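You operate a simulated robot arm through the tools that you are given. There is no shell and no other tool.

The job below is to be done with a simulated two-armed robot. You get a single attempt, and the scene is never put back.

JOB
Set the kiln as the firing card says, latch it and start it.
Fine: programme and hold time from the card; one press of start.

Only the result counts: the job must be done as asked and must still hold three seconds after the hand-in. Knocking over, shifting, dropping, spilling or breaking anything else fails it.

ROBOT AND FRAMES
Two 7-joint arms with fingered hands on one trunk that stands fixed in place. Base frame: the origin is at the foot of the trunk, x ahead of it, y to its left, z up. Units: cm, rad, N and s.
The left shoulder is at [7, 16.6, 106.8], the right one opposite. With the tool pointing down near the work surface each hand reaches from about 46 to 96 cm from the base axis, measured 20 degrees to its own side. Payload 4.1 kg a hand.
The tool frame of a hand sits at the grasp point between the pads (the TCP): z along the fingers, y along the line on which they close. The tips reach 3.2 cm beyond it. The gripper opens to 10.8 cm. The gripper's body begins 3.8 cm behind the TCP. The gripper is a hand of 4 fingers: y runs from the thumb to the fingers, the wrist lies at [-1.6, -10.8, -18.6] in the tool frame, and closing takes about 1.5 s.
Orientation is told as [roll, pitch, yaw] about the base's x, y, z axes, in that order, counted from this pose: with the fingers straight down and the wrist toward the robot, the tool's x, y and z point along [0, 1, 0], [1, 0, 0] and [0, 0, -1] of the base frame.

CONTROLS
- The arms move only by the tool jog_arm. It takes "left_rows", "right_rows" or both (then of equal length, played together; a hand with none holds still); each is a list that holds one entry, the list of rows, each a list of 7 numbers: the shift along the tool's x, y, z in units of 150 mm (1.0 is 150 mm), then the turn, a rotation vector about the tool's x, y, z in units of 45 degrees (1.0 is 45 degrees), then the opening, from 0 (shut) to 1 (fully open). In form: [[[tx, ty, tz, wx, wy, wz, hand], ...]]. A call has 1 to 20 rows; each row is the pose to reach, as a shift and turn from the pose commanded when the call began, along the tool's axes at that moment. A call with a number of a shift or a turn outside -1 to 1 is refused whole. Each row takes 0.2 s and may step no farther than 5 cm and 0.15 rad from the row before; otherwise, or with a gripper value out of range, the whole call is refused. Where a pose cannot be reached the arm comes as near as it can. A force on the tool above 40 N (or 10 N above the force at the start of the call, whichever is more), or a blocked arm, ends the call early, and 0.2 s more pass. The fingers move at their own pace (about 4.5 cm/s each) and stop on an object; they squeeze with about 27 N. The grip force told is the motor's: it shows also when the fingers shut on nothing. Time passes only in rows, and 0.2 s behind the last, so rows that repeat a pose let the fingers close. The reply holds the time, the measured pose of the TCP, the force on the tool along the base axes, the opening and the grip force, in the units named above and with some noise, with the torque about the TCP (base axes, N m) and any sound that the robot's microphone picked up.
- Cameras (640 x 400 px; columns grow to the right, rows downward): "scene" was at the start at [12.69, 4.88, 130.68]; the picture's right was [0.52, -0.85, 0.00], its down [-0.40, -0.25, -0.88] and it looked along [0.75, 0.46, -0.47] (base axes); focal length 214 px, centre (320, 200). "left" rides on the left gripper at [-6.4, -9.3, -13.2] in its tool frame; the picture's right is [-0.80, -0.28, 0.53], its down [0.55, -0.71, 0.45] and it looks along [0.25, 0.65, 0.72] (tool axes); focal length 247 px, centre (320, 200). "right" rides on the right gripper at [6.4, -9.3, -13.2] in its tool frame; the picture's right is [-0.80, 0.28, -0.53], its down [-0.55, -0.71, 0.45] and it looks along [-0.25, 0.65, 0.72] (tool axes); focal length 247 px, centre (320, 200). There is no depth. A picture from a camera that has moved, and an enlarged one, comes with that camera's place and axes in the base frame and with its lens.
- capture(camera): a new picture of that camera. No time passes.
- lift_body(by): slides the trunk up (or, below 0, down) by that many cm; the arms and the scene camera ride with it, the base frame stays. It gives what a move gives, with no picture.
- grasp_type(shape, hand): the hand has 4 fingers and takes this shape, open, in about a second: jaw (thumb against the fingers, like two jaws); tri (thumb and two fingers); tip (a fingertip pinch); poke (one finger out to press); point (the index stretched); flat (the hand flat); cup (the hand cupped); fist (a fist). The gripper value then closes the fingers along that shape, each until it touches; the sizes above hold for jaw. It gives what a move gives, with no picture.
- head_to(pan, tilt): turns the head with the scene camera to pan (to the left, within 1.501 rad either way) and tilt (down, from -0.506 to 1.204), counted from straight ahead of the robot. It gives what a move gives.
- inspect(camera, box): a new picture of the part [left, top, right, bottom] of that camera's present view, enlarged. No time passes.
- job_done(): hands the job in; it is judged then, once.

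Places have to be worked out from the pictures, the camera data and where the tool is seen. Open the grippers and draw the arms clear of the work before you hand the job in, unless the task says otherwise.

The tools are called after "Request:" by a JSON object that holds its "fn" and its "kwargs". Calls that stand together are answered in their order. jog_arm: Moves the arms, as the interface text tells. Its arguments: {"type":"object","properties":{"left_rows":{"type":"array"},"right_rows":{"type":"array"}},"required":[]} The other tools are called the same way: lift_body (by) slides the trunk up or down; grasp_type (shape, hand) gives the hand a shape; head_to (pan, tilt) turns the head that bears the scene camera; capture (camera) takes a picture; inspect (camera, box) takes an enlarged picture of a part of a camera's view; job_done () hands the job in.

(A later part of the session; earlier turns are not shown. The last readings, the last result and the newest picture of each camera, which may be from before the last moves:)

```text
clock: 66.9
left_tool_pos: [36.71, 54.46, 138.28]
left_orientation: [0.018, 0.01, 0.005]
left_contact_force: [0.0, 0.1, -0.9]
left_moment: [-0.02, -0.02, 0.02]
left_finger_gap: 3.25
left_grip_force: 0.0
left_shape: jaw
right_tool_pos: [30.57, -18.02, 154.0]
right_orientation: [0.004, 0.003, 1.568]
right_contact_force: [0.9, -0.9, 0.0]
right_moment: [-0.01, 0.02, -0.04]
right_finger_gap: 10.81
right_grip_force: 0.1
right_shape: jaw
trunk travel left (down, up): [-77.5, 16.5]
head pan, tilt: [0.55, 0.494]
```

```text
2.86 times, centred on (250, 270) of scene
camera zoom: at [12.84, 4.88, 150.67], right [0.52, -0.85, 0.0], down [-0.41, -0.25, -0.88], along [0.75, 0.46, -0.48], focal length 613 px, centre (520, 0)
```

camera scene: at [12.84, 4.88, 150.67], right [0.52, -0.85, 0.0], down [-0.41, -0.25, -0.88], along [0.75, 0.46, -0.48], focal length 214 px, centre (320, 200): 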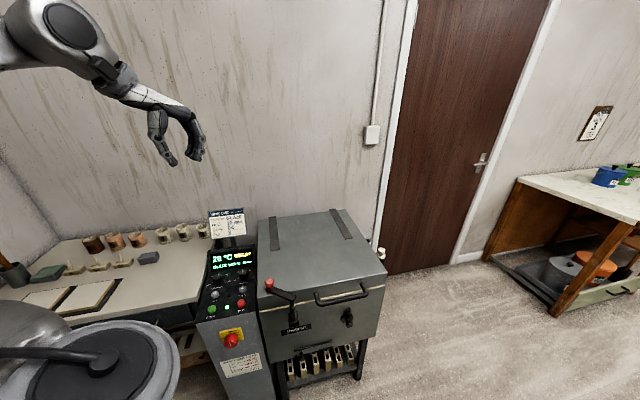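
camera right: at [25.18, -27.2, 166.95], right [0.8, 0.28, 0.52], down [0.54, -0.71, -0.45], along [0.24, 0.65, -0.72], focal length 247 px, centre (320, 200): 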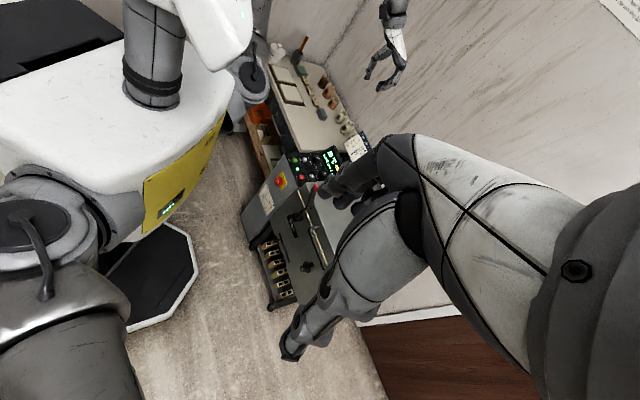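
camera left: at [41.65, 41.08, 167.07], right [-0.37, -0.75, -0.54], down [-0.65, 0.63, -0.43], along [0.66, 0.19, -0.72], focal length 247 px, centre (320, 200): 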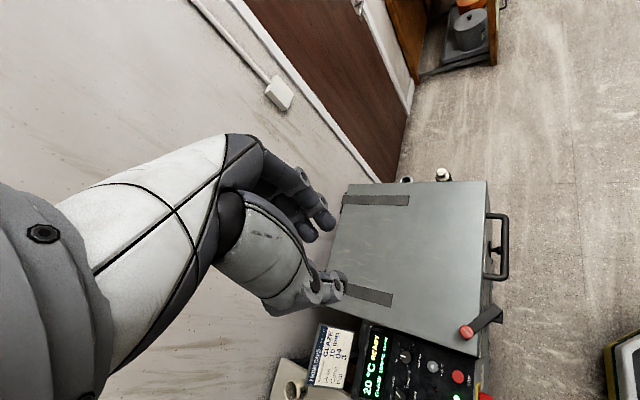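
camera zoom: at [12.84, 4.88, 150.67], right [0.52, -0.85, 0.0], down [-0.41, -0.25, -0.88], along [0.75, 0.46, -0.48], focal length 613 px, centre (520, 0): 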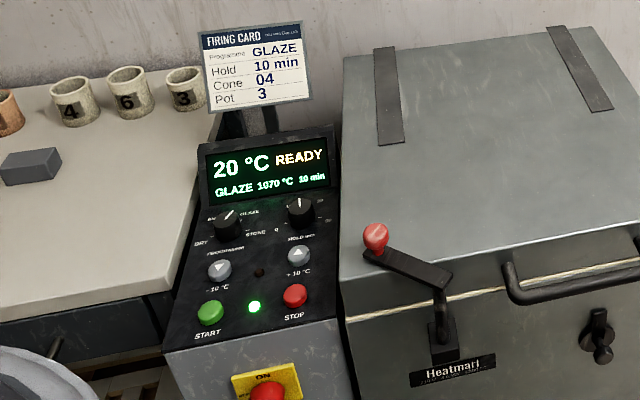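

All stands as it should: GLAZE 1070 °C, 10 min, READY, and the lever is about 36° over the lid. I want the HOLD pointer squarely on 10, so I move the left hand smoothly toward the HOLD knob, watching the arm posture.

Request:
{"fn": "jog_arm", "kwargs": {"left_rows": [[[0.04, 0.05, 0.1, 0, 0, -0.02, 0.6], [0.08, 0.11, 0.22, 0, 0, -0.05, 0.6], [0.13, 0.17, 0.35, 0, 0, -0.08, 0.6], [0.17, 0.22, 0.47, 0, 0, -0.11, 0.6], [0.21, 0.28, 0.6, 0, 0, -0.14, 0.6], [0.25, 0.34, 0.72, 0, 0, -0.17, 0.6], [0.3, 0.4, 0.84, 0, 0, -0.2, 0.6], [0.34, 0.45, 0.95, 0, 0, -0.22, 0.6], [0.34, 0.45, 0.95, 0, 0, -0.22, 0.6]]]}}

Request:
{"fn": "capture", "kwargs": {"camera": "scene"}}

Request:
{"fn": "capture", "kwargs": {"camera": "right"}}

```text
clock: 68.9
left_tool_pos: [42.9, 59.71, 124.13]
left_orientation: [0.019, 0.003, 0.177]
left_contact_force: [0.1, 0.3, 0.4]
left_moment: [-0.02, -0.02, 0.01]
left_finger_gap: 6.47
left_grip_force: 0.0
left_shape: jaw
right_tool_pos: [30.32, -18.09, 154.05]
right_orientation: [0.003, 0.001, 1.566]
right_contact_force: [0.2, 1.0, 0.4]
right_moment: [-0.04, -0.01, 0.0]
right_finger_gap: 10.79
right_grip_force: 0.2
right_shape: jaw
trunk travel left (down, up): [-77.5, 16.5]
head pan, tilt: [0.55, 0.494]
```

```text
taken
camera scene: at [12.65, 4.87, 150.69], right [0.52, -0.85, 0.0], down [-0.4, -0.25, -0.88], along [0.75, 0.46, -0.47], focal length 214 px, centre (320, 200)
```

scene: 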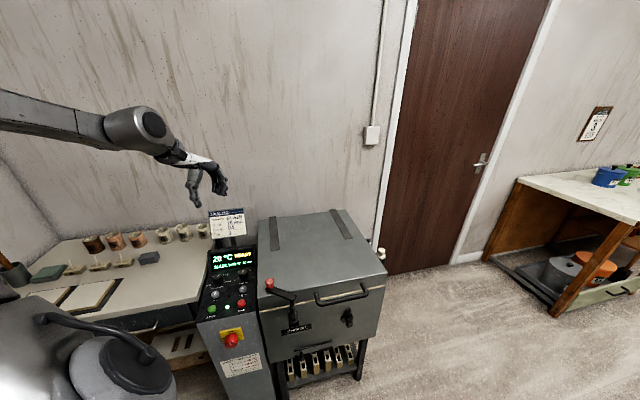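

```text
taken
camera right: at [23.9, -27.31, 167.13], right [0.8, 0.28, 0.53], down [0.55, -0.71, -0.45], along [0.25, 0.65, -0.72], focal length 247 px, centre (320, 200)
```

right: 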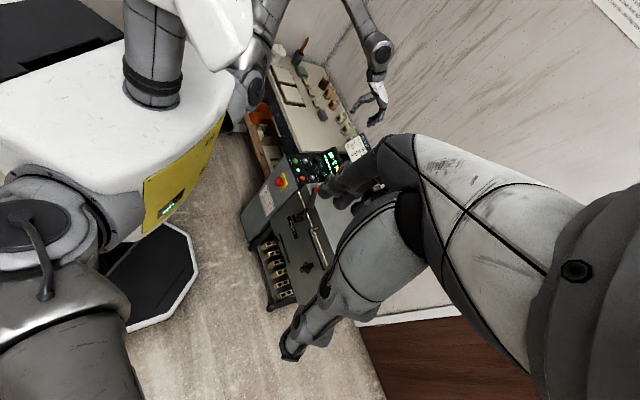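

Posture is good (elbow high, body steady). I continue to above the HOLD knob at z≈110.

Request:
{"fn": "jog_arm", "kwargs": {"left_rows": [[[0.03, 0.06, 0.1, 0, 0, 0, 0.6], [0.06, 0.13, 0.22, 0, 0, 0, 0.6], [0.09, 0.2, 0.34, 0, 0, 0, 0.6], [0.12, 0.27, 0.46, 0, 0, 0, 0.6], [0.15, 0.34, 0.58, 0, 0, 0, 0.6], [0.18, 0.41, 0.7, 0, 0, 0, 0.6], [0.21, 0.48, 0.82, 0, 0, 0, 0.6], [0.236, 0.533, 0.933, 0, 0, 0, 0.6], [0.236, 0.533, 0.933, 0, 0, 0, 0.6]]]}}

Request:
{"fn": "capture", "kwargs": {"camera": "left"}}

Request:
{"fn": "inspect", "kwargs": {"camera": "left", "box": [300, 190, 440, 310]}}

Request:
{"fn": "capture", "kwargs": {"camera": "scene"}}

```text
clock: 70.9
left_tool_pos: [50.02, 65.09, 110.19]
left_orientation: [0.019, 0.003, 0.178]
left_contact_force: [0.1, -0.3, 0.9]
left_moment: [0.01, 0.02, -0.01]
left_finger_gap: 6.45
left_grip_force: 0.1
left_shape: jaw
right_tool_pos: [30.36, -18.16, 154.12]
right_orientation: [0.003, 0.001, 1.566]
right_contact_force: [-0.7, -0.2, -0.1]
right_moment: [-0.01, 0.0, 0.0]
right_finger_gap: 10.79
right_grip_force: 0.1
right_shape: jaw
trunk travel left (down, up): [-77.5, 16.5]
head pan, tilt: [0.55, 0.494]
```

```text
taken
camera left: at [42.18, 56.7, 123.18], right [-0.14, -0.83, -0.55], down [-0.79, 0.42, -0.43], along [0.59, 0.37, -0.72], focal length 247 px, centre (320, 200)
```

left: 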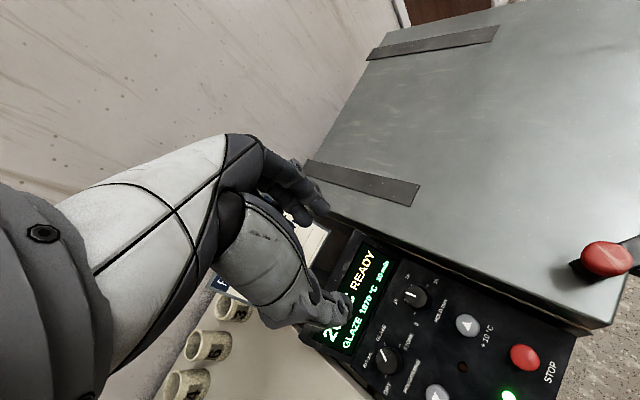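

```text
3.33 times, centred on (370, 250) of left
camera zoom: at [42.18, 56.7, 123.18], right [-0.14, -0.83, -0.55], down [-0.79, 0.42, -0.43], along [0.59, 0.37, -0.72], focal length 823 px, centre (153, 33)
```

zoom: 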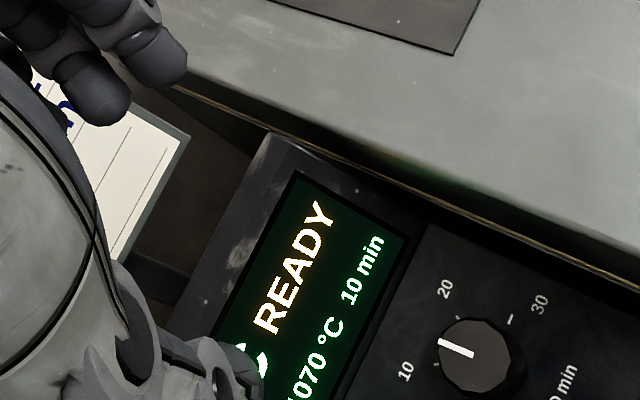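

```text
taken
camera scene: at [12.65, 4.83, 150.69], right [0.52, -0.85, 0.0], down [-0.4, -0.25, -0.88], along [0.75, 0.46, -0.47], focal length 214 px, centre (320, 200)
```

scene: 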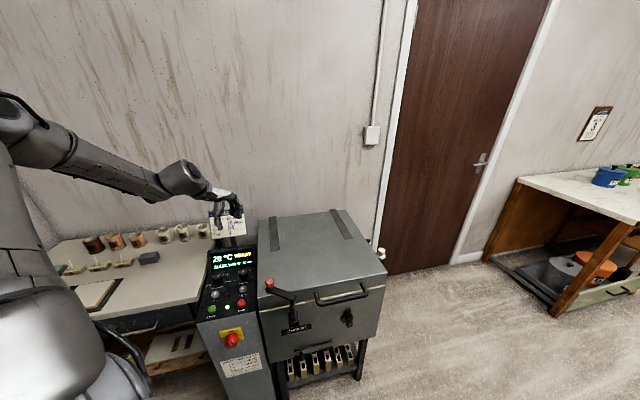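

The pointer is at about 102°, so another ~18° is wanted. I descend toward the knob, also trimming the small roll.

Request:
{"fn": "jog_arm", "kwargs": {"left_rows": [[[-0.02, 0, 0.12, 0.002, -0.012, 0, 0.6], [-0.04, 0, 0.26, 0.004, -0.024, 0, 0.6], [-0.052, 0, 0.4, 0.004, -0.024, 0, 0.6], [-0.052, 0, 0.54, 0.004, -0.024, 0, 0.6], [-0.052, 0, 0.68, 0.004, -0.024, 0, 0.6], [-0.052, 0, 0.82, 0.004, -0.024, 0, 0.6], [-0.052, 0, 0.967, 0.004, -0.024, 0, 0.6], [-0.052, 0, 0.967, 0.004, -0.024, 0, 0.6]]]}}

Request:
{"fn": "inspect", "kwargs": {"camera": "left", "box": [280, 200, 420, 340]}}

Request:
{"fn": "inspect", "kwargs": {"camera": "scene", "box": [150, 160, 310, 320]}}

```text
clock: 72.7
left_tool_pos: [50.24, 64.42, 98.91]
left_orientation: [0.0, 0.009, 0.177]
left_contact_force: [-0.9, -0.5, -0.5]
left_moment: [0.03, 0.02, 0.03]
left_finger_gap: 6.45
left_grip_force: 0.0
left_shape: jaw
left hand out of reach, approached as far as the arm can: row 6, 7, 8
right_tool_pos: [30.46, -17.99, 154.03]
right_orientation: [0.004, 0.003, 1.567]
right_contact_force: [-0.2, 0.2, 0.5]
right_moment: [-0.01, 0.0, 0.02]
right_finger_gap: 10.78
right_grip_force: 0.1
right_shape: jaw
trunk travel left (down, up): [-77.5, 16.5]
head pan, tilt: [0.55, 0.494]
```

```text
2.86 times, centred on (350, 270) of left
camera zoom: at [42.39, 56.4, 112.13], right [-0.14, -0.84, -0.53], down [-0.8, 0.41, -0.44], along [0.59, 0.36, -0.72], focal length 706 px, centre (234, 0)
```

zoom: 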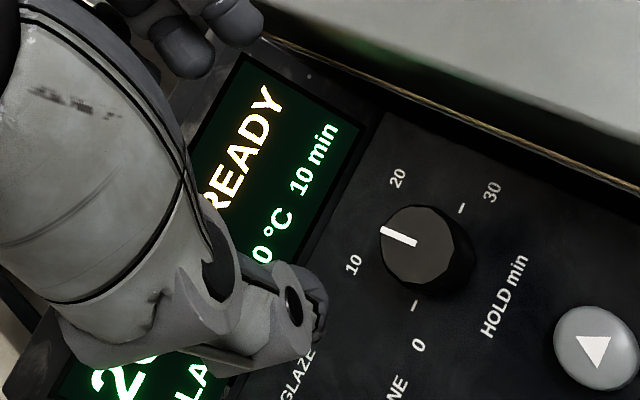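

```text
2.50 times, centred on (230, 240) of scene
camera zoom: at [12.7, 4.9, 150.68], right [0.52, -0.85, 0.0], down [-0.4, -0.25, -0.88], along [0.75, 0.46, -0.47], focal length 536 px, centre (545, 100)
```

zoom: 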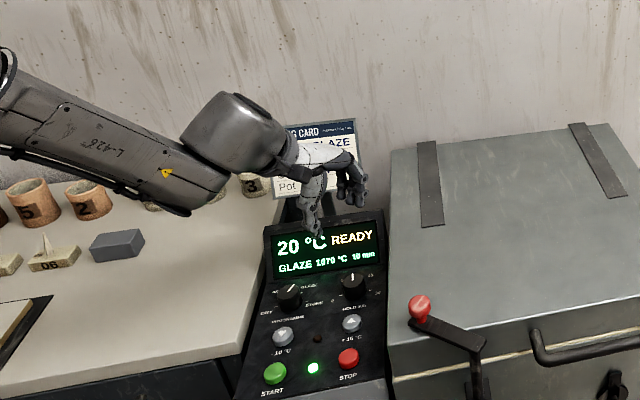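

At this trunk height the arm cannot go lower, but it sits exactly above the knob. I lower the trunk itself by 11 cm, keeping the arm rigid, then check.

Request:
{"fn": "lift_body", "kwargs": {"by": -11}}

Request:
{"fn": "capture", "kwargs": {"camera": "left"}}

Request:
{"fn": "inspect", "kwargs": {"camera": "scene", "box": [150, 160, 310, 320]}}

```text
clock: 74.1
left_tool_pos: [50.18, 64.47, 87.98]
left_orientation: [0.0, 0.007, 0.176]
left_contact_force: [0.4, -0.5, 0.6]
left_moment: [0.01, -0.01, -0.01]
left_finger_gap: 6.45
left_grip_force: 0.0
left_shape: jaw
right_tool_pos: [30.34, -18.1, 143.08]
right_orientation: [0.003, 0.002, 1.568]
right_contact_force: [-0.1, 0.7, 0.0]
right_moment: [-0.01, 0.02, 0.0]
right_finger_gap: 10.79
right_grip_force: 0.1
right_shape: jaw
trunk travel left (down, up): [-66.5, 27.5]
head pan, tilt: [0.55, 0.494]
```

```text
taken
camera left: at [42.37, 56.37, 101.17], right [-0.14, -0.84, -0.53], down [-0.8, 0.42, -0.44], along [0.59, 0.36, -0.72], focal length 247 px, centre (320, 200)
```

left: 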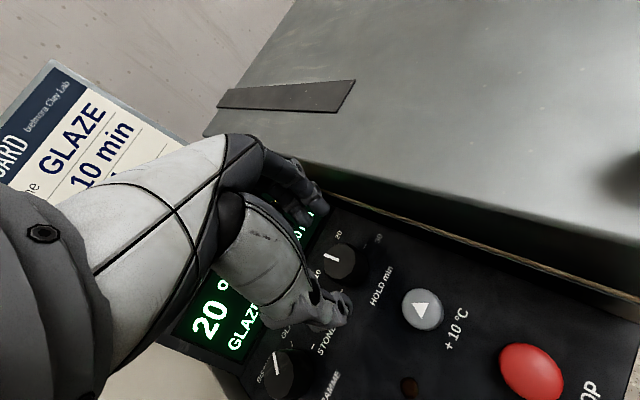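

```text
2.50 times, centred on (230, 240) of scene
camera zoom: at [12.67, 4.86, 139.69], right [0.52, -0.85, 0.0], down [-0.4, -0.25, -0.88], along [0.75, 0.46, -0.47], focal length 536 px, centre (545, 100)
```

zoom: 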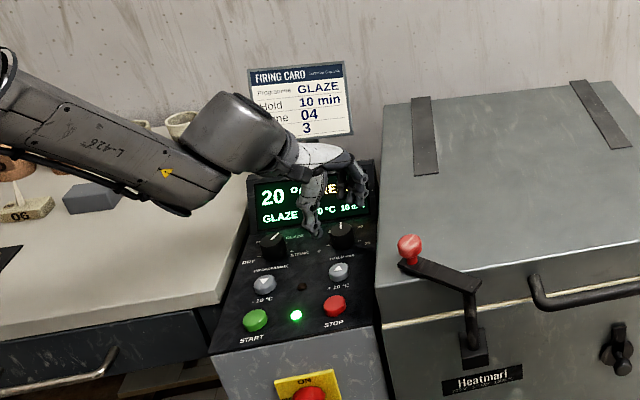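

The hand is right above the knob with the forearm well over bench height. I lower the trunk a further 3.8 cm so the fingers straddle the knob.

Request:
{"fn": "lift_body", "kwargs": {"by": -3.8}}

Request:
{"fn": "inspect", "kwargs": {"camera": "left", "box": [260, 180, 420, 340]}}

Request:
{"fn": "inspect", "kwargs": {"camera": "scene", "box": [190, 190, 290, 290]}}

```text
clock: 74.9
left_tool_pos: [50.34, 64.5, 84.28]
left_orientation: [0.0, 0.006, 0.178]
left_contact_force: [-1.0, 0.1, -0.3]
left_moment: [-0.05, -0.02, 0.02]
left_finger_gap: 6.43
left_grip_force: 0.1
left_shape: jaw
right_tool_pos: [30.28, -17.92, 139.33]
right_orientation: [0.002, 0.002, 1.568]
right_contact_force: [0.2, -0.8, 0.1]
right_moment: [-0.01, -0.04, -0.01]
right_finger_gap: 10.82
right_grip_force: 0.1
right_shape: jaw
trunk travel left (down, up): [-62.7, 31.3]
head pan, tilt: [0.55, 0.494]
```

```text
2.50 times, centred on (340, 260) of left
camera zoom: at [42.36, 56.37, 97.37], right [-0.14, -0.84, -0.53], down [-0.8, 0.42, -0.44], along [0.59, 0.36, -0.72], focal length 617 px, centre (270, 50)
```

zoom: 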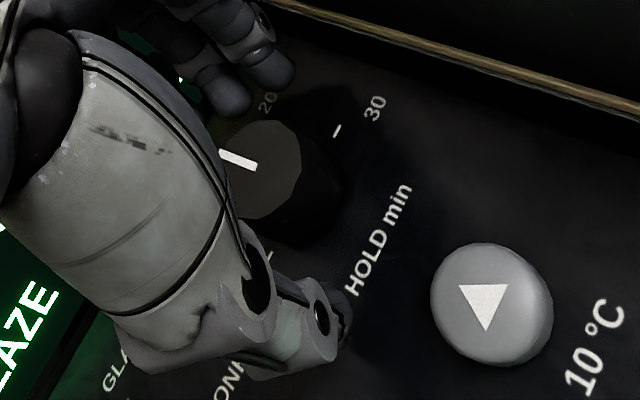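

```text
4.00 times, centred on (240, 240) of scene
camera zoom: at [12.66, 4.86, 135.89], right [0.52, -0.85, 0.0], down [-0.4, -0.25, -0.88], along [0.75, 0.46, -0.47], focal length 858 px, centre (640, 40)
```

zoom: 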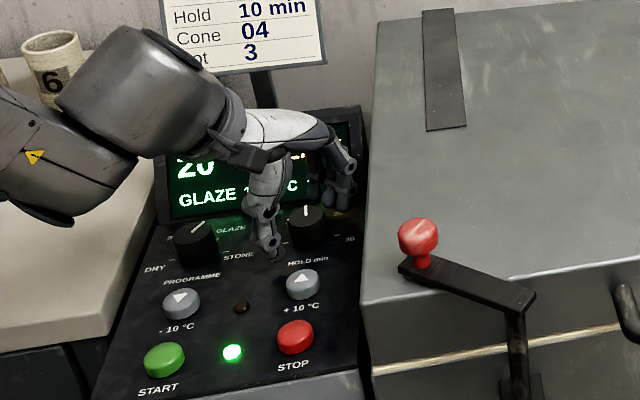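

The fingers straddle the knob with no contact. I close on it.

Request:
{"fn": "jog_arm", "kwargs": {"left_rows": [[[0, 0, 0, 0, 0, 0, 0.5], [0, 0, 0, 0, 0, 0, 0.4], [0, 0, 0, 0, 0, 0, 0.3], [0, 0, 0, 0, 0, 0, 0.2], [0, 0, 0, 0, 0, 0, 0.1], [0, 0, 0, 0, 0, 0, 0.0], [0, 0, 0, 0, 0, 0, 0.0], [0, 0, 0, 0, 0, 0, 0.0]]]}}

Request:
{"fn": "inspect", "kwargs": {"camera": "left", "box": [260, 180, 420, 340]}}

```text
clock: 76.7
left_tool_pos: [50.15, 64.44, 84.13]
left_orientation: [0.0, 0.009, 0.177]
left_contact_force: [-2.4, -3.1, -2.6]
left_moment: [-0.08, -0.02, -0.01]
left_finger_gap: 2.44
left_grip_force: 27.2
left_shape: jaw
right_tool_pos: [30.42, -18.15, 139.33]
right_orientation: [0.004, 0.002, 1.568]
right_contact_force: [0.6, 0.0, -1.0]
right_moment: [0.03, 0.02, -0.02]
right_finger_gap: 10.82
right_grip_force: 0.0
right_shape: jaw
trunk travel left (down, up): [-62.7, 31.3]
head pan, tilt: [0.55, 0.494]
```

```text
2.50 times, centred on (340, 260) of left
camera zoom: at [42.37, 56.35, 97.35], right [-0.14, -0.84, -0.53], down [-0.8, 0.42, -0.44], along [0.59, 0.36, -0.72], focal length 617 px, centre (270, 50)
```

zoom: 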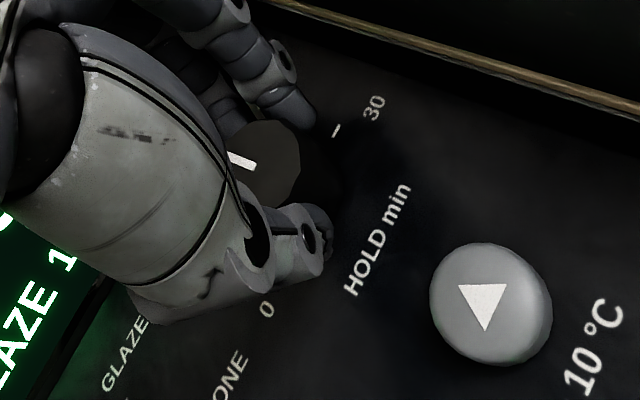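

Gripped at 27 N. I turn 18° counter-clockwise in small steps.

Request:
{"fn": "jog_arm", "kwargs": {"left_rows": [[[0, 0, 0, 0, 0, -0.08, 0], [0, 0, 0, 0, 0, -0.16, 0], [0, 0, 0, 0, 0, -0.24, 0], [0, 0, 0, 0, 0, -0.32, 0], [0, 0, 0, 0, 0, -0.41, 0], [0, 0, 0, 0, 0, -0.41, 0]]]}}

Request:
{"fn": "capture", "kwargs": {"camera": "left"}}

Request:
{"fn": "inspect", "kwargs": {"camera": "scene", "box": [190, 190, 290, 290]}}

```text
clock: 78.1
left_tool_pos: [50.31, 64.37, 84.27]
left_orientation: [0.005, 0.007, 0.502]
left_contact_force: [4.0, -1.8, -1.9]
left_moment: [-0.01, -0.14, 0.0]
left_finger_gap: 2.42
left_grip_force: 27.3
left_shape: jaw
right_tool_pos: [30.47, -18.04, 139.21]
right_orientation: [0.003, 0.003, 1.567]
right_contact_force: [0.2, 0.5, 0.6]
right_moment: [0.01, 0.0, 0.01]
right_finger_gap: 10.81
right_grip_force: 0.0
right_shape: jaw
trunk travel left (down, up): [-62.7, 31.3]
head pan, tilt: [0.55, 0.494]
```

```text
taken
camera left: at [45.39, 54.17, 97.32], right [0.13, -0.84, -0.53], down [-0.89, 0.14, -0.44], along [0.45, 0.53, -0.72], focal length 247 px, centre (320, 200)
```

left: 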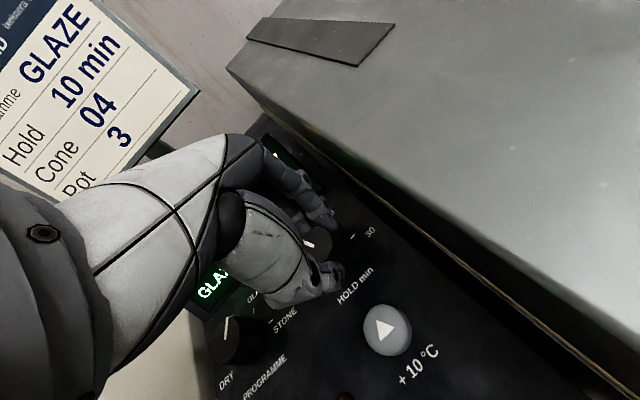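

```text
4.00 times, centred on (240, 240) of scene
camera zoom: at [12.77, 4.86, 135.88], right [0.52, -0.85, 0.0], down [-0.4, -0.25, -0.88], along [0.75, 0.46, -0.47], focal length 858 px, centre (640, 40)
```

zoom: 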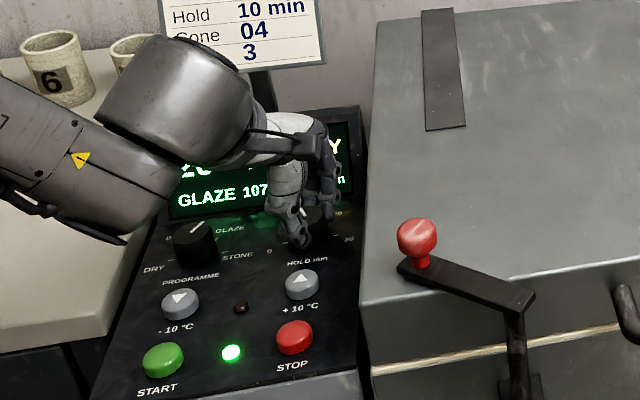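

The turn went smoothly with low forces. I open the hand and then raise the trunk 12 cm to come straight off the knob.

Request:
{"fn": "jog_arm", "kwargs": {"left_rows": [[[0, 0, 0, 0, 0, 0, 0.2], [0, 0, 0, 0, 0, 0, 0.4], [0, 0, 0, 0, 0, 0, 0.55], [0, 0, 0, 0, 0, 0, 0.6], [0, 0, 0, 0, 0, 0, 0.6]]]}}

Request:
{"fn": "lift_body", "kwargs": {"by": 12}}

Request:
{"fn": "capture", "kwargs": {"camera": "left"}}

Request:
{"fn": "inspect", "kwargs": {"camera": "left", "box": [270, 180, 450, 330]}}

Request:
{"fn": "inspect", "kwargs": {"camera": "scene", "box": [190, 210, 310, 330]}}

```text
clock: 79.3
left_tool_pos: [50.25, 64.49, 84.13]
left_orientation: [0.004, 0.008, 0.501]
left_contact_force: [-0.1, 0.1, 0.5]
left_moment: [0.01, 0.01, 0.03]
left_finger_gap: 6.44
left_grip_force: 0.1
left_shape: jaw
right_tool_pos: [30.36, -18.03, 139.21]
right_orientation: [0.003, 0.002, 1.566]
right_contact_force: [-0.2, 0.6, 0.5]
right_moment: [0.0, -0.03, 0.0]
right_finger_gap: 10.8
right_grip_force: 0.0
right_shape: jaw
trunk travel left (down, up): [-62.7, 31.3]
head pan, tilt: [0.55, 0.494]
```

```text
clock: 80.8
left_tool_pos: [50.17, 64.34, 96.09]
left_orientation: [0.003, 0.008, 0.501]
left_contact_force: [0.4, 0.6, 0.0]
left_moment: [-0.01, 0.03, 0.01]
left_finger_gap: 6.43
left_grip_force: 0.1
left_shape: jaw
right_tool_pos: [30.38, -17.96, 151.27]
right_orientation: [0.005, 0.001, 1.567]
right_contact_force: [-0.2, 0.1, -0.1]
right_moment: [0.0, -0.01, 0.02]
right_finger_gap: 10.82
right_grip_force: 0.0
right_shape: jaw
trunk travel left (down, up): [-74.7, 19.3]
head pan, tilt: [0.55, 0.494]
```

```text
taken
camera left: at [45.31, 54.22, 109.3], right [0.13, -0.84, -0.53], down [-0.89, 0.14, -0.44], along [0.44, 0.53, -0.72], focal length 247 px, centre (320, 200)
```

left: 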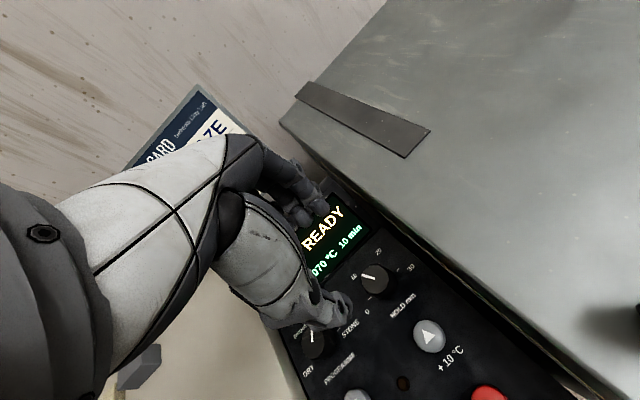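

```text
2.67 times, centred on (360, 255) of left
camera zoom: at [45.31, 54.22, 109.3], right [0.13, -0.84, -0.53], down [-0.89, 0.14, -0.44], along [0.44, 0.53, -0.72], focal length 659 px, centre (213, 53)
```

zoom: 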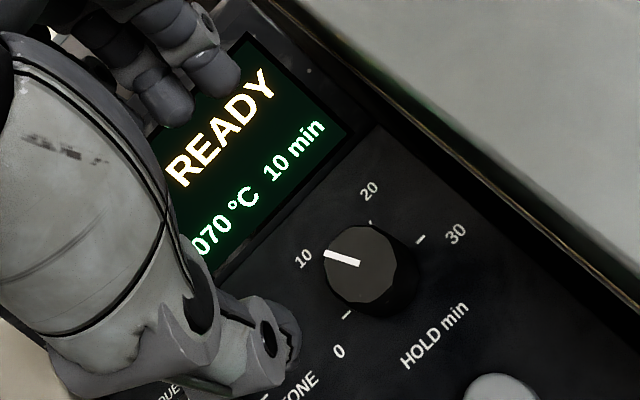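

```text
3.33 times, centred on (250, 270) of scene
camera zoom: at [12.71, 4.88, 147.88], right [0.52, -0.85, 0.0], down [-0.4, -0.25, -0.88], along [0.75, 0.46, -0.47], focal length 715 px, centre (553, -33)
```

zoom: 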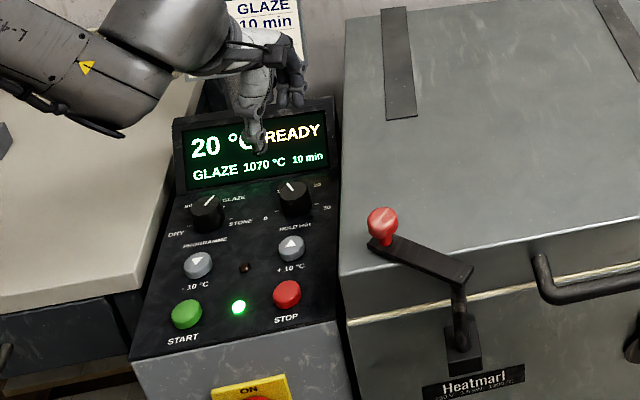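

HOLD now sits squarely on 10 and the display confirms GLAZE 1070 °C 10 min. Next the latch: knob at about [47.1, 45.8, 91.6], pivot near [48, 37.4]. I move the left hand, raised, to above the latch knob.

Request:
{"fn": "jog_arm", "kwargs": {"left_rows": [[[0, 0, -0.15, 0, 0, 0, 0.7], [0, 0, -0.3, 0, 0, 0, 0.7], [0, 0, -0.45, 0, 0, 0, 0.7], [-0.11, -0.09, -0.5, 0, 0, 0.05, 0.7], [-0.22, -0.175, -0.5, 0, 0, 0.11, 0.7], [-0.33, -0.26, -0.5, 0, 0, 0.17, 0.7], [-0.44, -0.35, -0.5, 0, 0, 0.23, 0.7], [-0.55, -0.43, -0.5, 0, 0, 0.29, 0.7], [-0.66, -0.52, -0.5, 0, 0, 0.35, 0.7], [-0.77, -0.61, -0.5, 0, 0, 0.41, 0.7], [-0.88, -0.69, -0.5, 0, 0, 0.46, 0.7], [-0.988, -0.777, -0.5, 0, 0, 0.51, 0.7], [-0.988, -0.777, -0.5, 0, 0, 0.51, 0.7]]]}}

Request:
{"fn": "capture", "kwargs": {"camera": "left"}}

Request:
{"fn": "capture", "kwargs": {"camera": "scene"}}

```text
clock: 83.6
left_tool_pos: [47.09, 45.77, 103.64]
left_orientation: [0.0, 0.008, 0.1]
left_contact_force: [0.5, 0.1, 0.7]
left_moment: [-0.01, 0.02, 0.01]
left_finger_gap: 7.54
left_grip_force: 0.1
left_shape: jaw
right_tool_pos: [30.39, -18.06, 151.19]
right_orientation: [0.003, 0.002, 1.566]
right_contact_force: [-0.1, -0.1, 0.4]
right_moment: [0.03, -0.03, 0.02]
right_finger_gap: 10.78
right_grip_force: 0.1
right_shape: jaw
trunk travel left (down, up): [-74.7, 19.3]
head pan, tilt: [0.55, 0.494]
```

```text
taken
camera left: at [38.72, 38.38, 116.87], right [-0.21, -0.82, -0.53], down [-0.76, 0.48, -0.44], along [0.62, 0.31, -0.72], focal length 247 px, centre (320, 200)
```

left: 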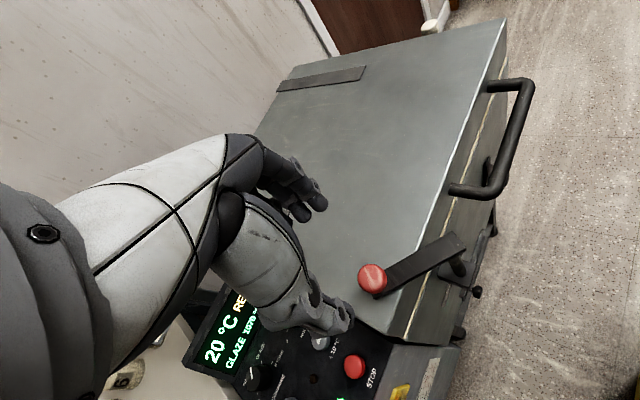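

```text
taken
camera scene: at [12.69, 4.87, 147.88], right [0.52, -0.85, 0.0], down [-0.4, -0.25, -0.88], along [0.75, 0.46, -0.47], focal length 214 px, centre (320, 200)
```

scene: 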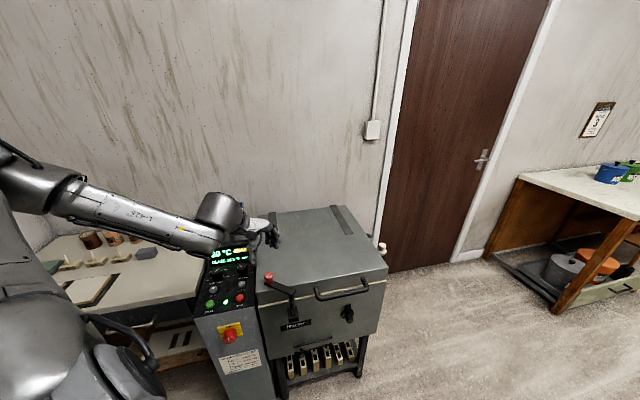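

The knob shows at [47.4, 45.8], right between thumb and fingers. I lower the trunk by 7 cm first and check.

Request:
{"fn": "lift_body", "kwargs": {"by": -7}}

Request:
{"fn": "capture", "kwargs": {"camera": "left"}}

Request:
{"fn": "inspect", "kwargs": {"camera": "scene", "box": [180, 180, 340, 300]}}

```text
clock: 84.7
left_tool_pos: [47.1, 45.91, 96.72]
left_orientation: [0.0, 0.006, 0.1]
left_contact_force: [-0.1, -0.4, -0.9]
left_moment: [-0.05, 0.02, 0.04]
left_finger_gap: 7.54
left_grip_force: 0.1
left_shape: jaw
right_tool_pos: [30.37, -18.02, 144.32]
right_orientation: [0.004, 0.005, 1.568]
right_contact_force: [0.1, 0.1, 0.2]
right_moment: [0.03, 0.01, 0.0]
right_finger_gap: 10.79
right_grip_force: 0.1
right_shape: jaw
trunk travel left (down, up): [-67.7, 26.3]
head pan, tilt: [0.55, 0.494]
```

```text
taken
camera left: at [38.72, 38.39, 109.88], right [-0.21, -0.82, -0.53], down [-0.76, 0.48, -0.44], along [0.62, 0.31, -0.72], focal length 247 px, centre (320, 200)
```

left: 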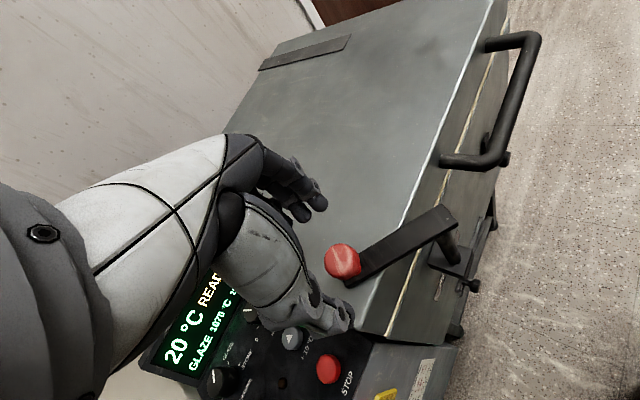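

```text
3.33 times, centred on (260, 240) of scene
camera zoom: at [12.68, 4.86, 140.89], right [0.52, -0.85, 0.0], down [-0.4, -0.25, -0.88], along [0.75, 0.46, -0.47], focal length 715 px, centre (520, 67)
```

zoom: 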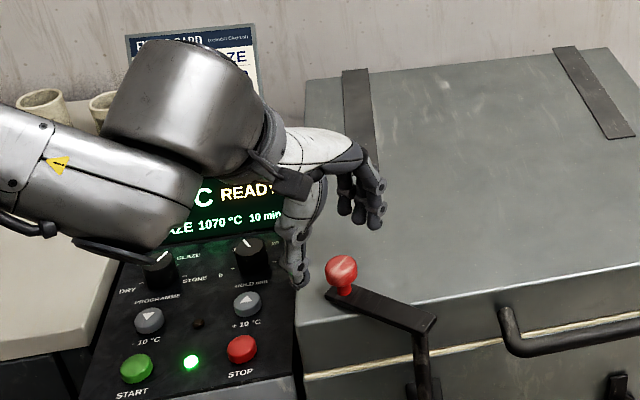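

The straddle looks right; thumb tips are at z≈93.5. I lower 3.2 cm more, so the tips sit at about 90.3, above the bar and lid.

Request:
{"fn": "lift_body", "kwargs": {"by": -3.2}}

Request:
{"fn": "capture", "kwargs": {"camera": "left"}}

Request:
{"fn": "inspect", "kwargs": {"camera": "scene", "box": [180, 180, 340, 300]}}

```text
clock: 85.5
left_tool_pos: [47.19, 45.77, 93.48]
left_orientation: [-0.001, 0.007, 0.101]
left_contact_force: [0.1, 0.3, 1.3]
left_moment: [0.01, -0.03, 0.0]
left_finger_gap: 7.53
left_grip_force: 0.1
left_shape: jaw
right_tool_pos: [30.29, -18.04, 141.0]
right_orientation: [0.003, 0.002, 1.567]
right_contact_force: [-1.2, 0.3, 0.2]
right_moment: [0.02, -0.01, 0.0]
right_finger_gap: 10.78
right_grip_force: 0.0
right_shape: jaw
trunk travel left (down, up): [-64.5, 29.5]
head pan, tilt: [0.55, 0.494]
```

```text
taken
camera left: at [38.7, 38.39, 106.68], right [-0.21, -0.82, -0.53], down [-0.76, 0.48, -0.44], along [0.62, 0.31, -0.72], focal length 247 px, centre (320, 200)
```

left: 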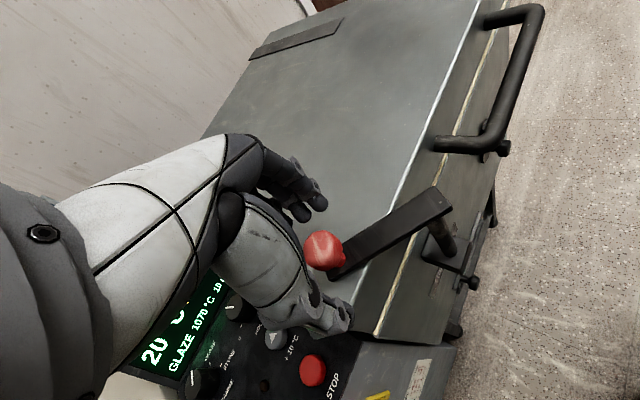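

```text
3.33 times, centred on (260, 240) of scene
camera zoom: at [12.65, 4.86, 137.69], right [0.52, -0.85, 0.0], down [-0.4, -0.25, -0.88], along [0.75, 0.46, -0.47], focal length 715 px, centre (520, 67)
```

zoom: 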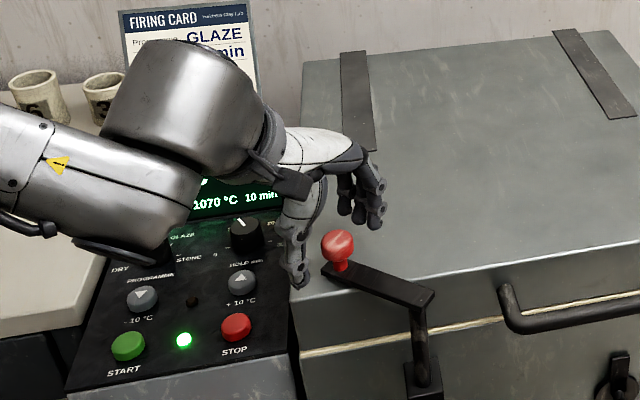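

The knob lies between thumb and fingers. I narrow the gap to make a loose cage and sweep the first half of the arc, pushing with the thumb.

Request:
{"fn": "jog_arm", "kwargs": {"left_rows": [[[0, 0, 0, 0, 0, 0, 0.6], [0, 0, 0, 0, 0, 0, 0.5], [0, 0, 0, 0, 0, 0, 0.45], [0, 0, 0, 0, 0, 0, 0.45], [-0.002, 0.036, 0, 0, 0, 0, 0.45], [-0.005, 0.073, 0, 0, 0, 0, 0.45], [-0.013, 0.112, 0, 0, 0, 0, 0.45], [-0.022, 0.15, 0, 0, 0, 0, 0.45], [-0.035, 0.187, 0, 0, 0, 0, 0.45], [-0.048, 0.224, 0, 0, 0, 0, 0.45], [-0.066, 0.258, 0, 0, 0, 0, 0.45], [-0.085, 0.292, 0, 0, 0, 0, 0.45], [-0.085, 0.292, 0, 0, 0, 0, 0.45]]]}}

Request:
{"fn": "capture", "kwargs": {"camera": "left"}}

Request:
{"fn": "inspect", "kwargs": {"camera": "scene", "box": [180, 180, 340, 300]}}

```text
clock: 88.2
left_tool_pos: [51.82, 44.79, 93.46]
left_orientation: [0.001, 0.007, 0.1]
left_contact_force: [1.4, 0.0, 0.5]
left_moment: [0.0, 0.02, -0.01]
left_finger_gap: 4.92
left_grip_force: 0.1
left_shape: jaw
right_tool_pos: [30.38, -17.99, 141.03]
right_orientation: [0.002, 0.001, 1.569]
right_contact_force: [-0.4, 0.2, 0.0]
right_moment: [0.0, -0.02, -0.03]
right_finger_gap: 10.81
right_grip_force: 0.0
right_shape: jaw
trunk travel left (down, up): [-64.5, 29.5]
head pan, tilt: [0.55, 0.494]
```

```text
taken
camera left: at [43.23, 37.46, 106.66], right [-0.21, -0.82, -0.53], down [-0.76, 0.48, -0.44], along [0.62, 0.31, -0.72], focal length 247 px, centre (320, 200)
```

left: 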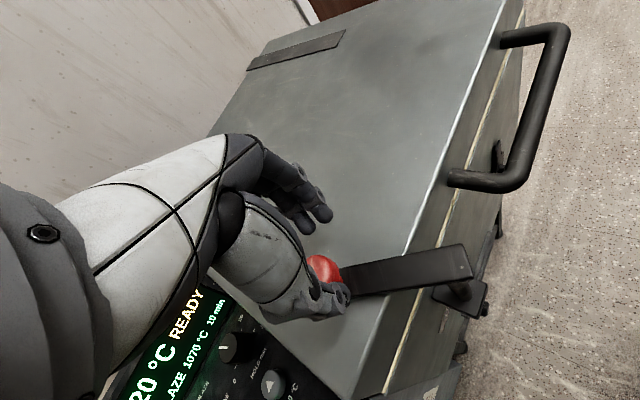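

```text
3.33 times, centred on (260, 240) of scene
camera zoom: at [12.67, 4.86, 137.68], right [0.52, -0.85, 0.0], down [-0.4, -0.25, -0.88], along [0.75, 0.46, -0.47], focal length 715 px, centre (520, 67)
```

zoom: 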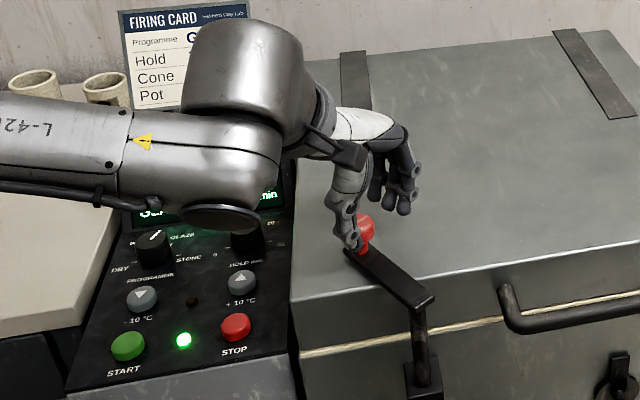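

The lever follows with about 1 N. I continue the arc to about 42° and look again.

Request:
{"fn": "jog_arm", "kwargs": {"left_rows": [[[-0.023, 0.032, 0, 0, 0, 0, 0.45], [-0.046, 0.064, 0, 0, 0, 0, 0.45], [-0.073, 0.092, 0, 0, 0, 0, 0.45], [-0.1, 0.12, 0, 0, 0, 0, 0.45], [-0.13, 0.144, 0, 0, 0, 0, 0.45], [-0.161, 0.168, 0, 0, 0, 0, 0.45], [-0.161, 0.168, 0, 0, 0, 0, 0.45]]]}}

Request:
{"fn": "capture", "kwargs": {"camera": "left"}}

Request:
{"fn": "inspect", "kwargs": {"camera": "scene", "box": [200, 180, 360, 300]}}

```text
clock: 89.8
left_tool_pos: [54.44, 42.71, 93.51]
left_orientation: [0.0, 0.006, 0.1]
left_contact_force: [0.4, -0.8, -0.3]
left_moment: [-0.02, 0.01, -0.01]
left_finger_gap: 4.89
left_grip_force: 0.1
left_shape: jaw
right_tool_pos: [30.27, -18.09, 141.08]
right_orientation: [0.004, 0.002, 1.567]
right_contact_force: [0.1, -0.2, -0.2]
right_moment: [0.02, -0.01, 0.01]
right_finger_gap: 10.81
right_grip_force: 0.1
right_shape: jaw
trunk travel left (down, up): [-64.5, 29.5]
head pan, tilt: [0.55, 0.494]
```

```text
taken
camera left: at [46.0, 35.37, 106.64], right [-0.21, -0.82, -0.53], down [-0.76, 0.48, -0.44], along [0.62, 0.31, -0.72], focal length 247 px, centre (320, 200)
```

left: 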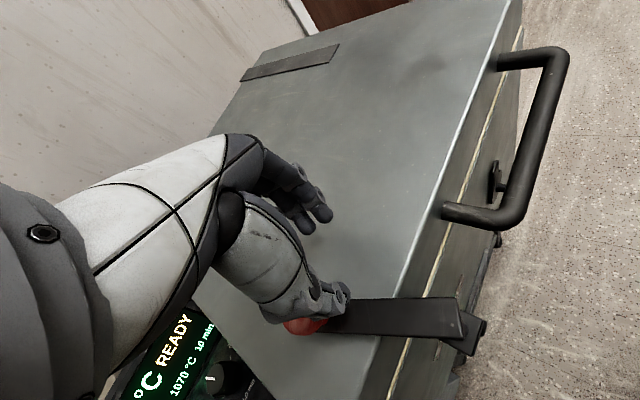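

```text
3.33 times, centred on (280, 240) of scene
camera zoom: at [12.68, 4.87, 137.68], right [0.52, -0.85, 0.0], down [-0.4, -0.25, -0.88], along [0.75, 0.46, -0.47], focal length 715 px, centre (453, 67)
```

zoom: 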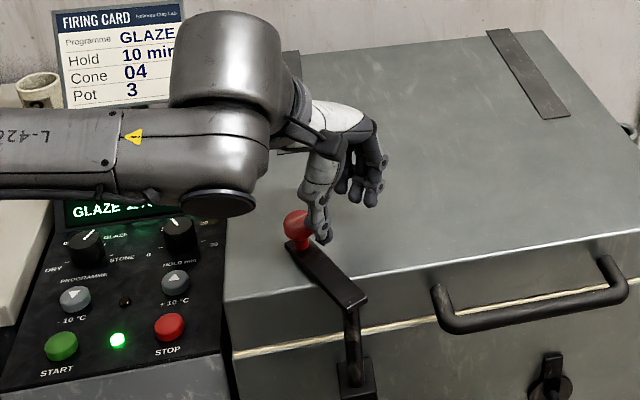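

The thumb slid past the round knob, leaving the lever part way. I raise the hand 5 cm to re-place it and will grip the knob for the rest.

Request:
{"fn": "jog_arm", "kwargs": {"left_rows": [[[0, 0, -0.08, 0, 0, 0, 0.45], [0, 0, -0.17, 0, 0, 0, 0.5], [0, 0, -0.26, 0, 0, 0, 0.6], [0, 0, -0.34, 0, 0, 0, 0.7], [0, 0, -0.34, 0, 0, 0, 0.7]]]}}

Request:
{"fn": "capture", "kwargs": {"camera": "left"}}

Request:
{"fn": "inspect", "kwargs": {"camera": "scene", "box": [240, 200, 320, 280]}}

```text
clock: 91.0
left_tool_pos: [54.48, 42.88, 98.56]
left_orientation: [-0.001, 0.009, 0.1]
left_contact_force: [0.1, 0.0, 1.2]
left_moment: [0.01, -0.01, -0.01]
left_finger_gap: 7.52
left_grip_force: 0.1
left_shape: jaw
right_tool_pos: [30.24, -18.06, 141.02]
right_orientation: [0.003, 0.003, 1.567]
right_contact_force: [0.5, -0.9, -0.2]
right_moment: [0.03, -0.02, 0.0]
right_finger_gap: 10.79
right_grip_force: 0.0
right_shape: jaw
trunk travel left (down, up): [-64.5, 29.5]
head pan, tilt: [0.55, 0.494]
```

```text
taken
camera left: at [46.01, 35.43, 111.71], right [-0.21, -0.82, -0.53], down [-0.76, 0.48, -0.44], along [0.62, 0.31, -0.72], focal length 247 px, centre (320, 200)
```

left: 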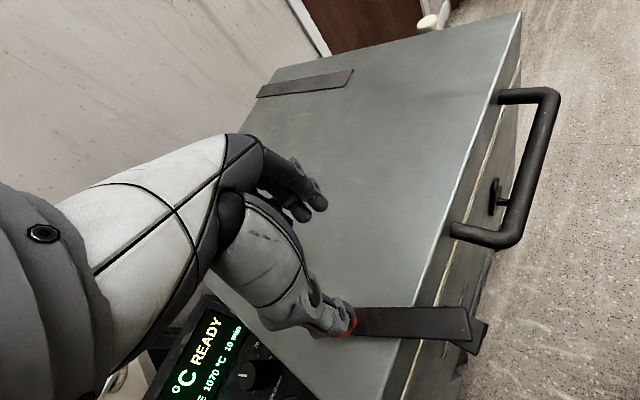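

```text
5.00 times, centred on (280, 240) of scene
camera zoom: at [12.7, 4.88, 137.68], right [0.52, -0.85, 0.0], down [-0.4, -0.25, -0.88], along [0.75, 0.46, -0.47], focal length 1072 px, centre (520, 0)
```

zoom: 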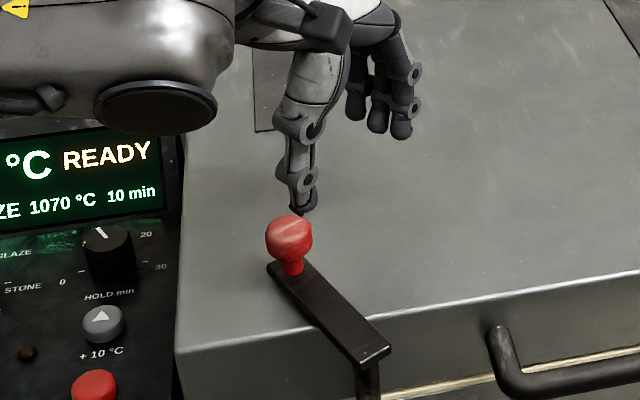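

The knob is now at about [50.7, 45.6], lever near 72°. I move the open hand over it at the raised height.

Request:
{"fn": "jog_arm", "kwargs": {"left_rows": [[[0.05, -0.06, 0, 0, 0, 0, 0.7], [0.1, -0.12, 0, 0, 0, 0, 0.7], [0.15, -0.175, 0, 0, 0, 0, 0.7], [0.206, -0.233, 0, 0, 0, 0, 0.7], [0.206, -0.233, 0, 0, 0, 0, 0.7]]]}}

Request:
{"fn": "capture", "kwargs": {"camera": "left"}}

Request:
{"fn": "inspect", "kwargs": {"camera": "scene", "box": [220, 190, 320, 270]}}

```text
clock: 92.2
left_tool_pos: [50.58, 45.68, 98.71]
left_orientation: [0.0, 0.008, 0.1]
left_contact_force: [0.0, 0.1, 1.0]
left_moment: [-0.01, 0.03, 0.02]
left_finger_gap: 7.51
left_grip_force: 0.1
left_shape: jaw
right_tool_pos: [30.4, -18.0, 140.99]
right_orientation: [0.004, 0.002, 1.568]
right_contact_force: [0.6, -0.3, -0.3]
right_moment: [-0.01, 0.0, 0.0]
right_finger_gap: 10.8
right_grip_force: 0.0
right_shape: jaw
trunk travel left (down, up): [-64.5, 29.5]
head pan, tilt: [0.55, 0.494]
```

```text
taken
camera left: at [42.21, 38.22, 111.86], right [-0.21, -0.82, -0.53], down [-0.76, 0.48, -0.44], along [0.62, 0.31, -0.72], focal length 247 px, centre (320, 200)
```

left: 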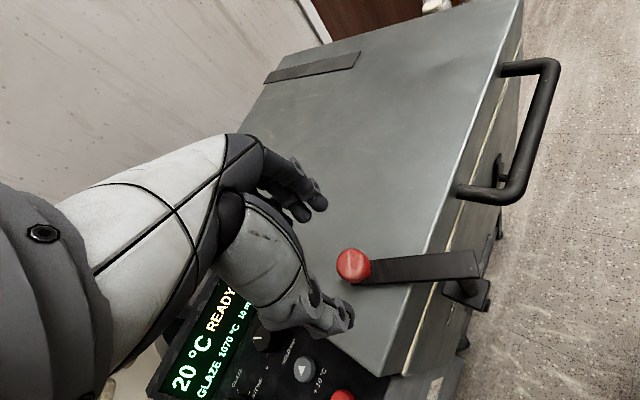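

```text
5.00 times, centred on (270, 230) of scene
camera zoom: at [12.75, 4.92, 137.67], right [0.52, -0.85, 0.0], down [-0.4, -0.25, -0.88], along [0.75, 0.46, -0.47], focal length 1072 px, centre (570, 50)
```

zoom: 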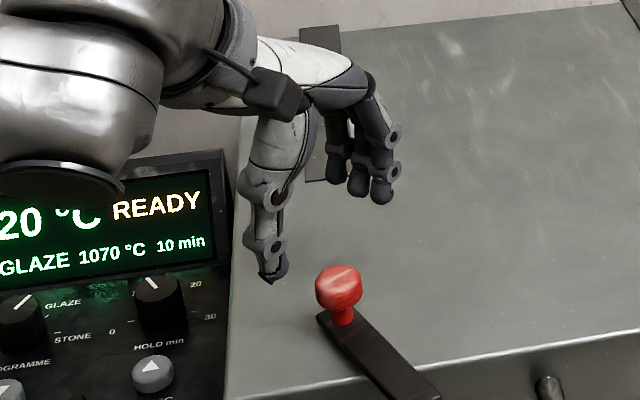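

Both views put the knob at [50.65, 45.4, 92] and the pivot at [48.0, 37.3] (radius 8.5). I lower around the knob and close on it.

Request:
{"fn": "jog_arm", "kwargs": {"left_rows": [[[-0.017, 0.002, 0.08, 0, 0, 0, 0.7], [-0.017, 0.002, 0.17, 0, 0, 0, 0.7], [-0.017, 0.002, 0.26, 0, 0, 0, 0.7], [-0.017, 0.002, 0.34, 0, 0, 0, 0.7], [-0.017, 0.002, 0.34, 0, 0, 0, 0.6], [-0.017, 0.002, 0.34, 0, 0, 0, 0.5], [-0.017, 0.002, 0.34, 0, 0, 0, 0.4], [-0.017, 0.002, 0.34, 0, 0, 0, 0.3], [-0.017, 0.002, 0.34, 0, 0, 0, 0.2], [-0.017, 0.002, 0.34, 0, 0, 0, 0.1], [-0.017, 0.002, 0.34, 0, 0, 0, 0.0], [-0.017, 0.002, 0.34, 0, 0, 0, 0.0]]]}}

Request:
{"fn": "capture", "kwargs": {"camera": "left"}}

Request:
{"fn": "inspect", "kwargs": {"camera": "scene", "box": [220, 190, 320, 270]}}

```text
clock: 94.8
left_tool_pos: [50.69, 45.13, 93.48]
left_orientation: [0.001, 0.01, 0.098]
left_contact_force: [-0.5, -2.3, -0.3]
left_moment: [-0.07, -0.03, 0.03]
left_finger_gap: 1.87
left_grip_force: 26.9
left_shape: jaw
right_tool_pos: [30.36, -18.12, 141.02]
right_orientation: [0.004, 0.001, 1.568]
right_contact_force: [-0.1, -0.2, 0.7]
right_moment: [0.01, 0.01, -0.02]
right_finger_gap: 10.8
right_grip_force: 0.0
right_shape: jaw
trunk travel left (down, up): [-64.5, 29.5]
head pan, tilt: [0.55, 0.494]
```

```text
taken
camera left: at [42.21, 37.86, 106.68], right [-0.21, -0.82, -0.53], down [-0.76, 0.48, -0.44], along [0.62, 0.31, -0.72], focal length 247 px, centre (320, 200)
```

left: 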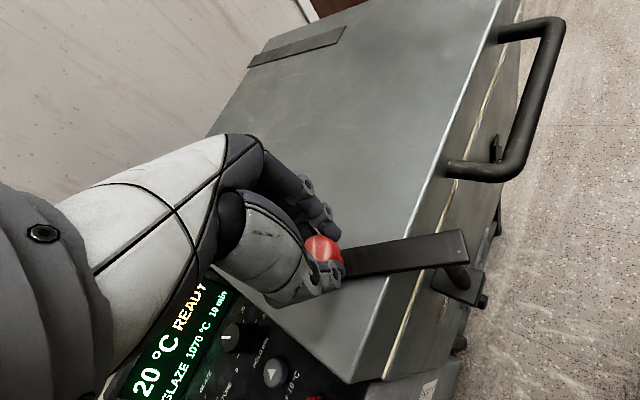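

```text
5.00 times, centred on (270, 230) of scene
camera zoom: at [12.69, 4.83, 137.68], right [0.52, -0.85, 0.0], down [-0.4, -0.25, -0.88], along [0.75, 0.46, -0.47], focal length 1072 px, centre (570, 50)
```

zoom: 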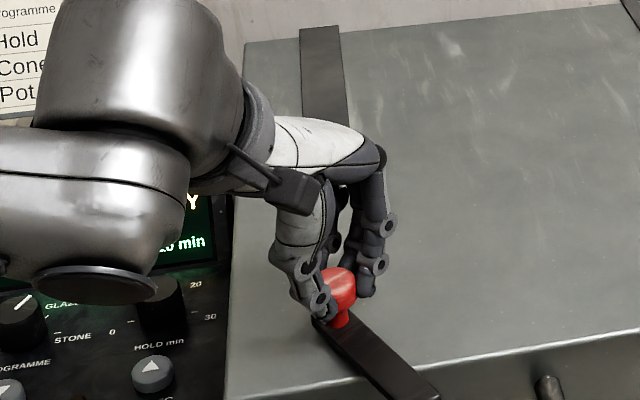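

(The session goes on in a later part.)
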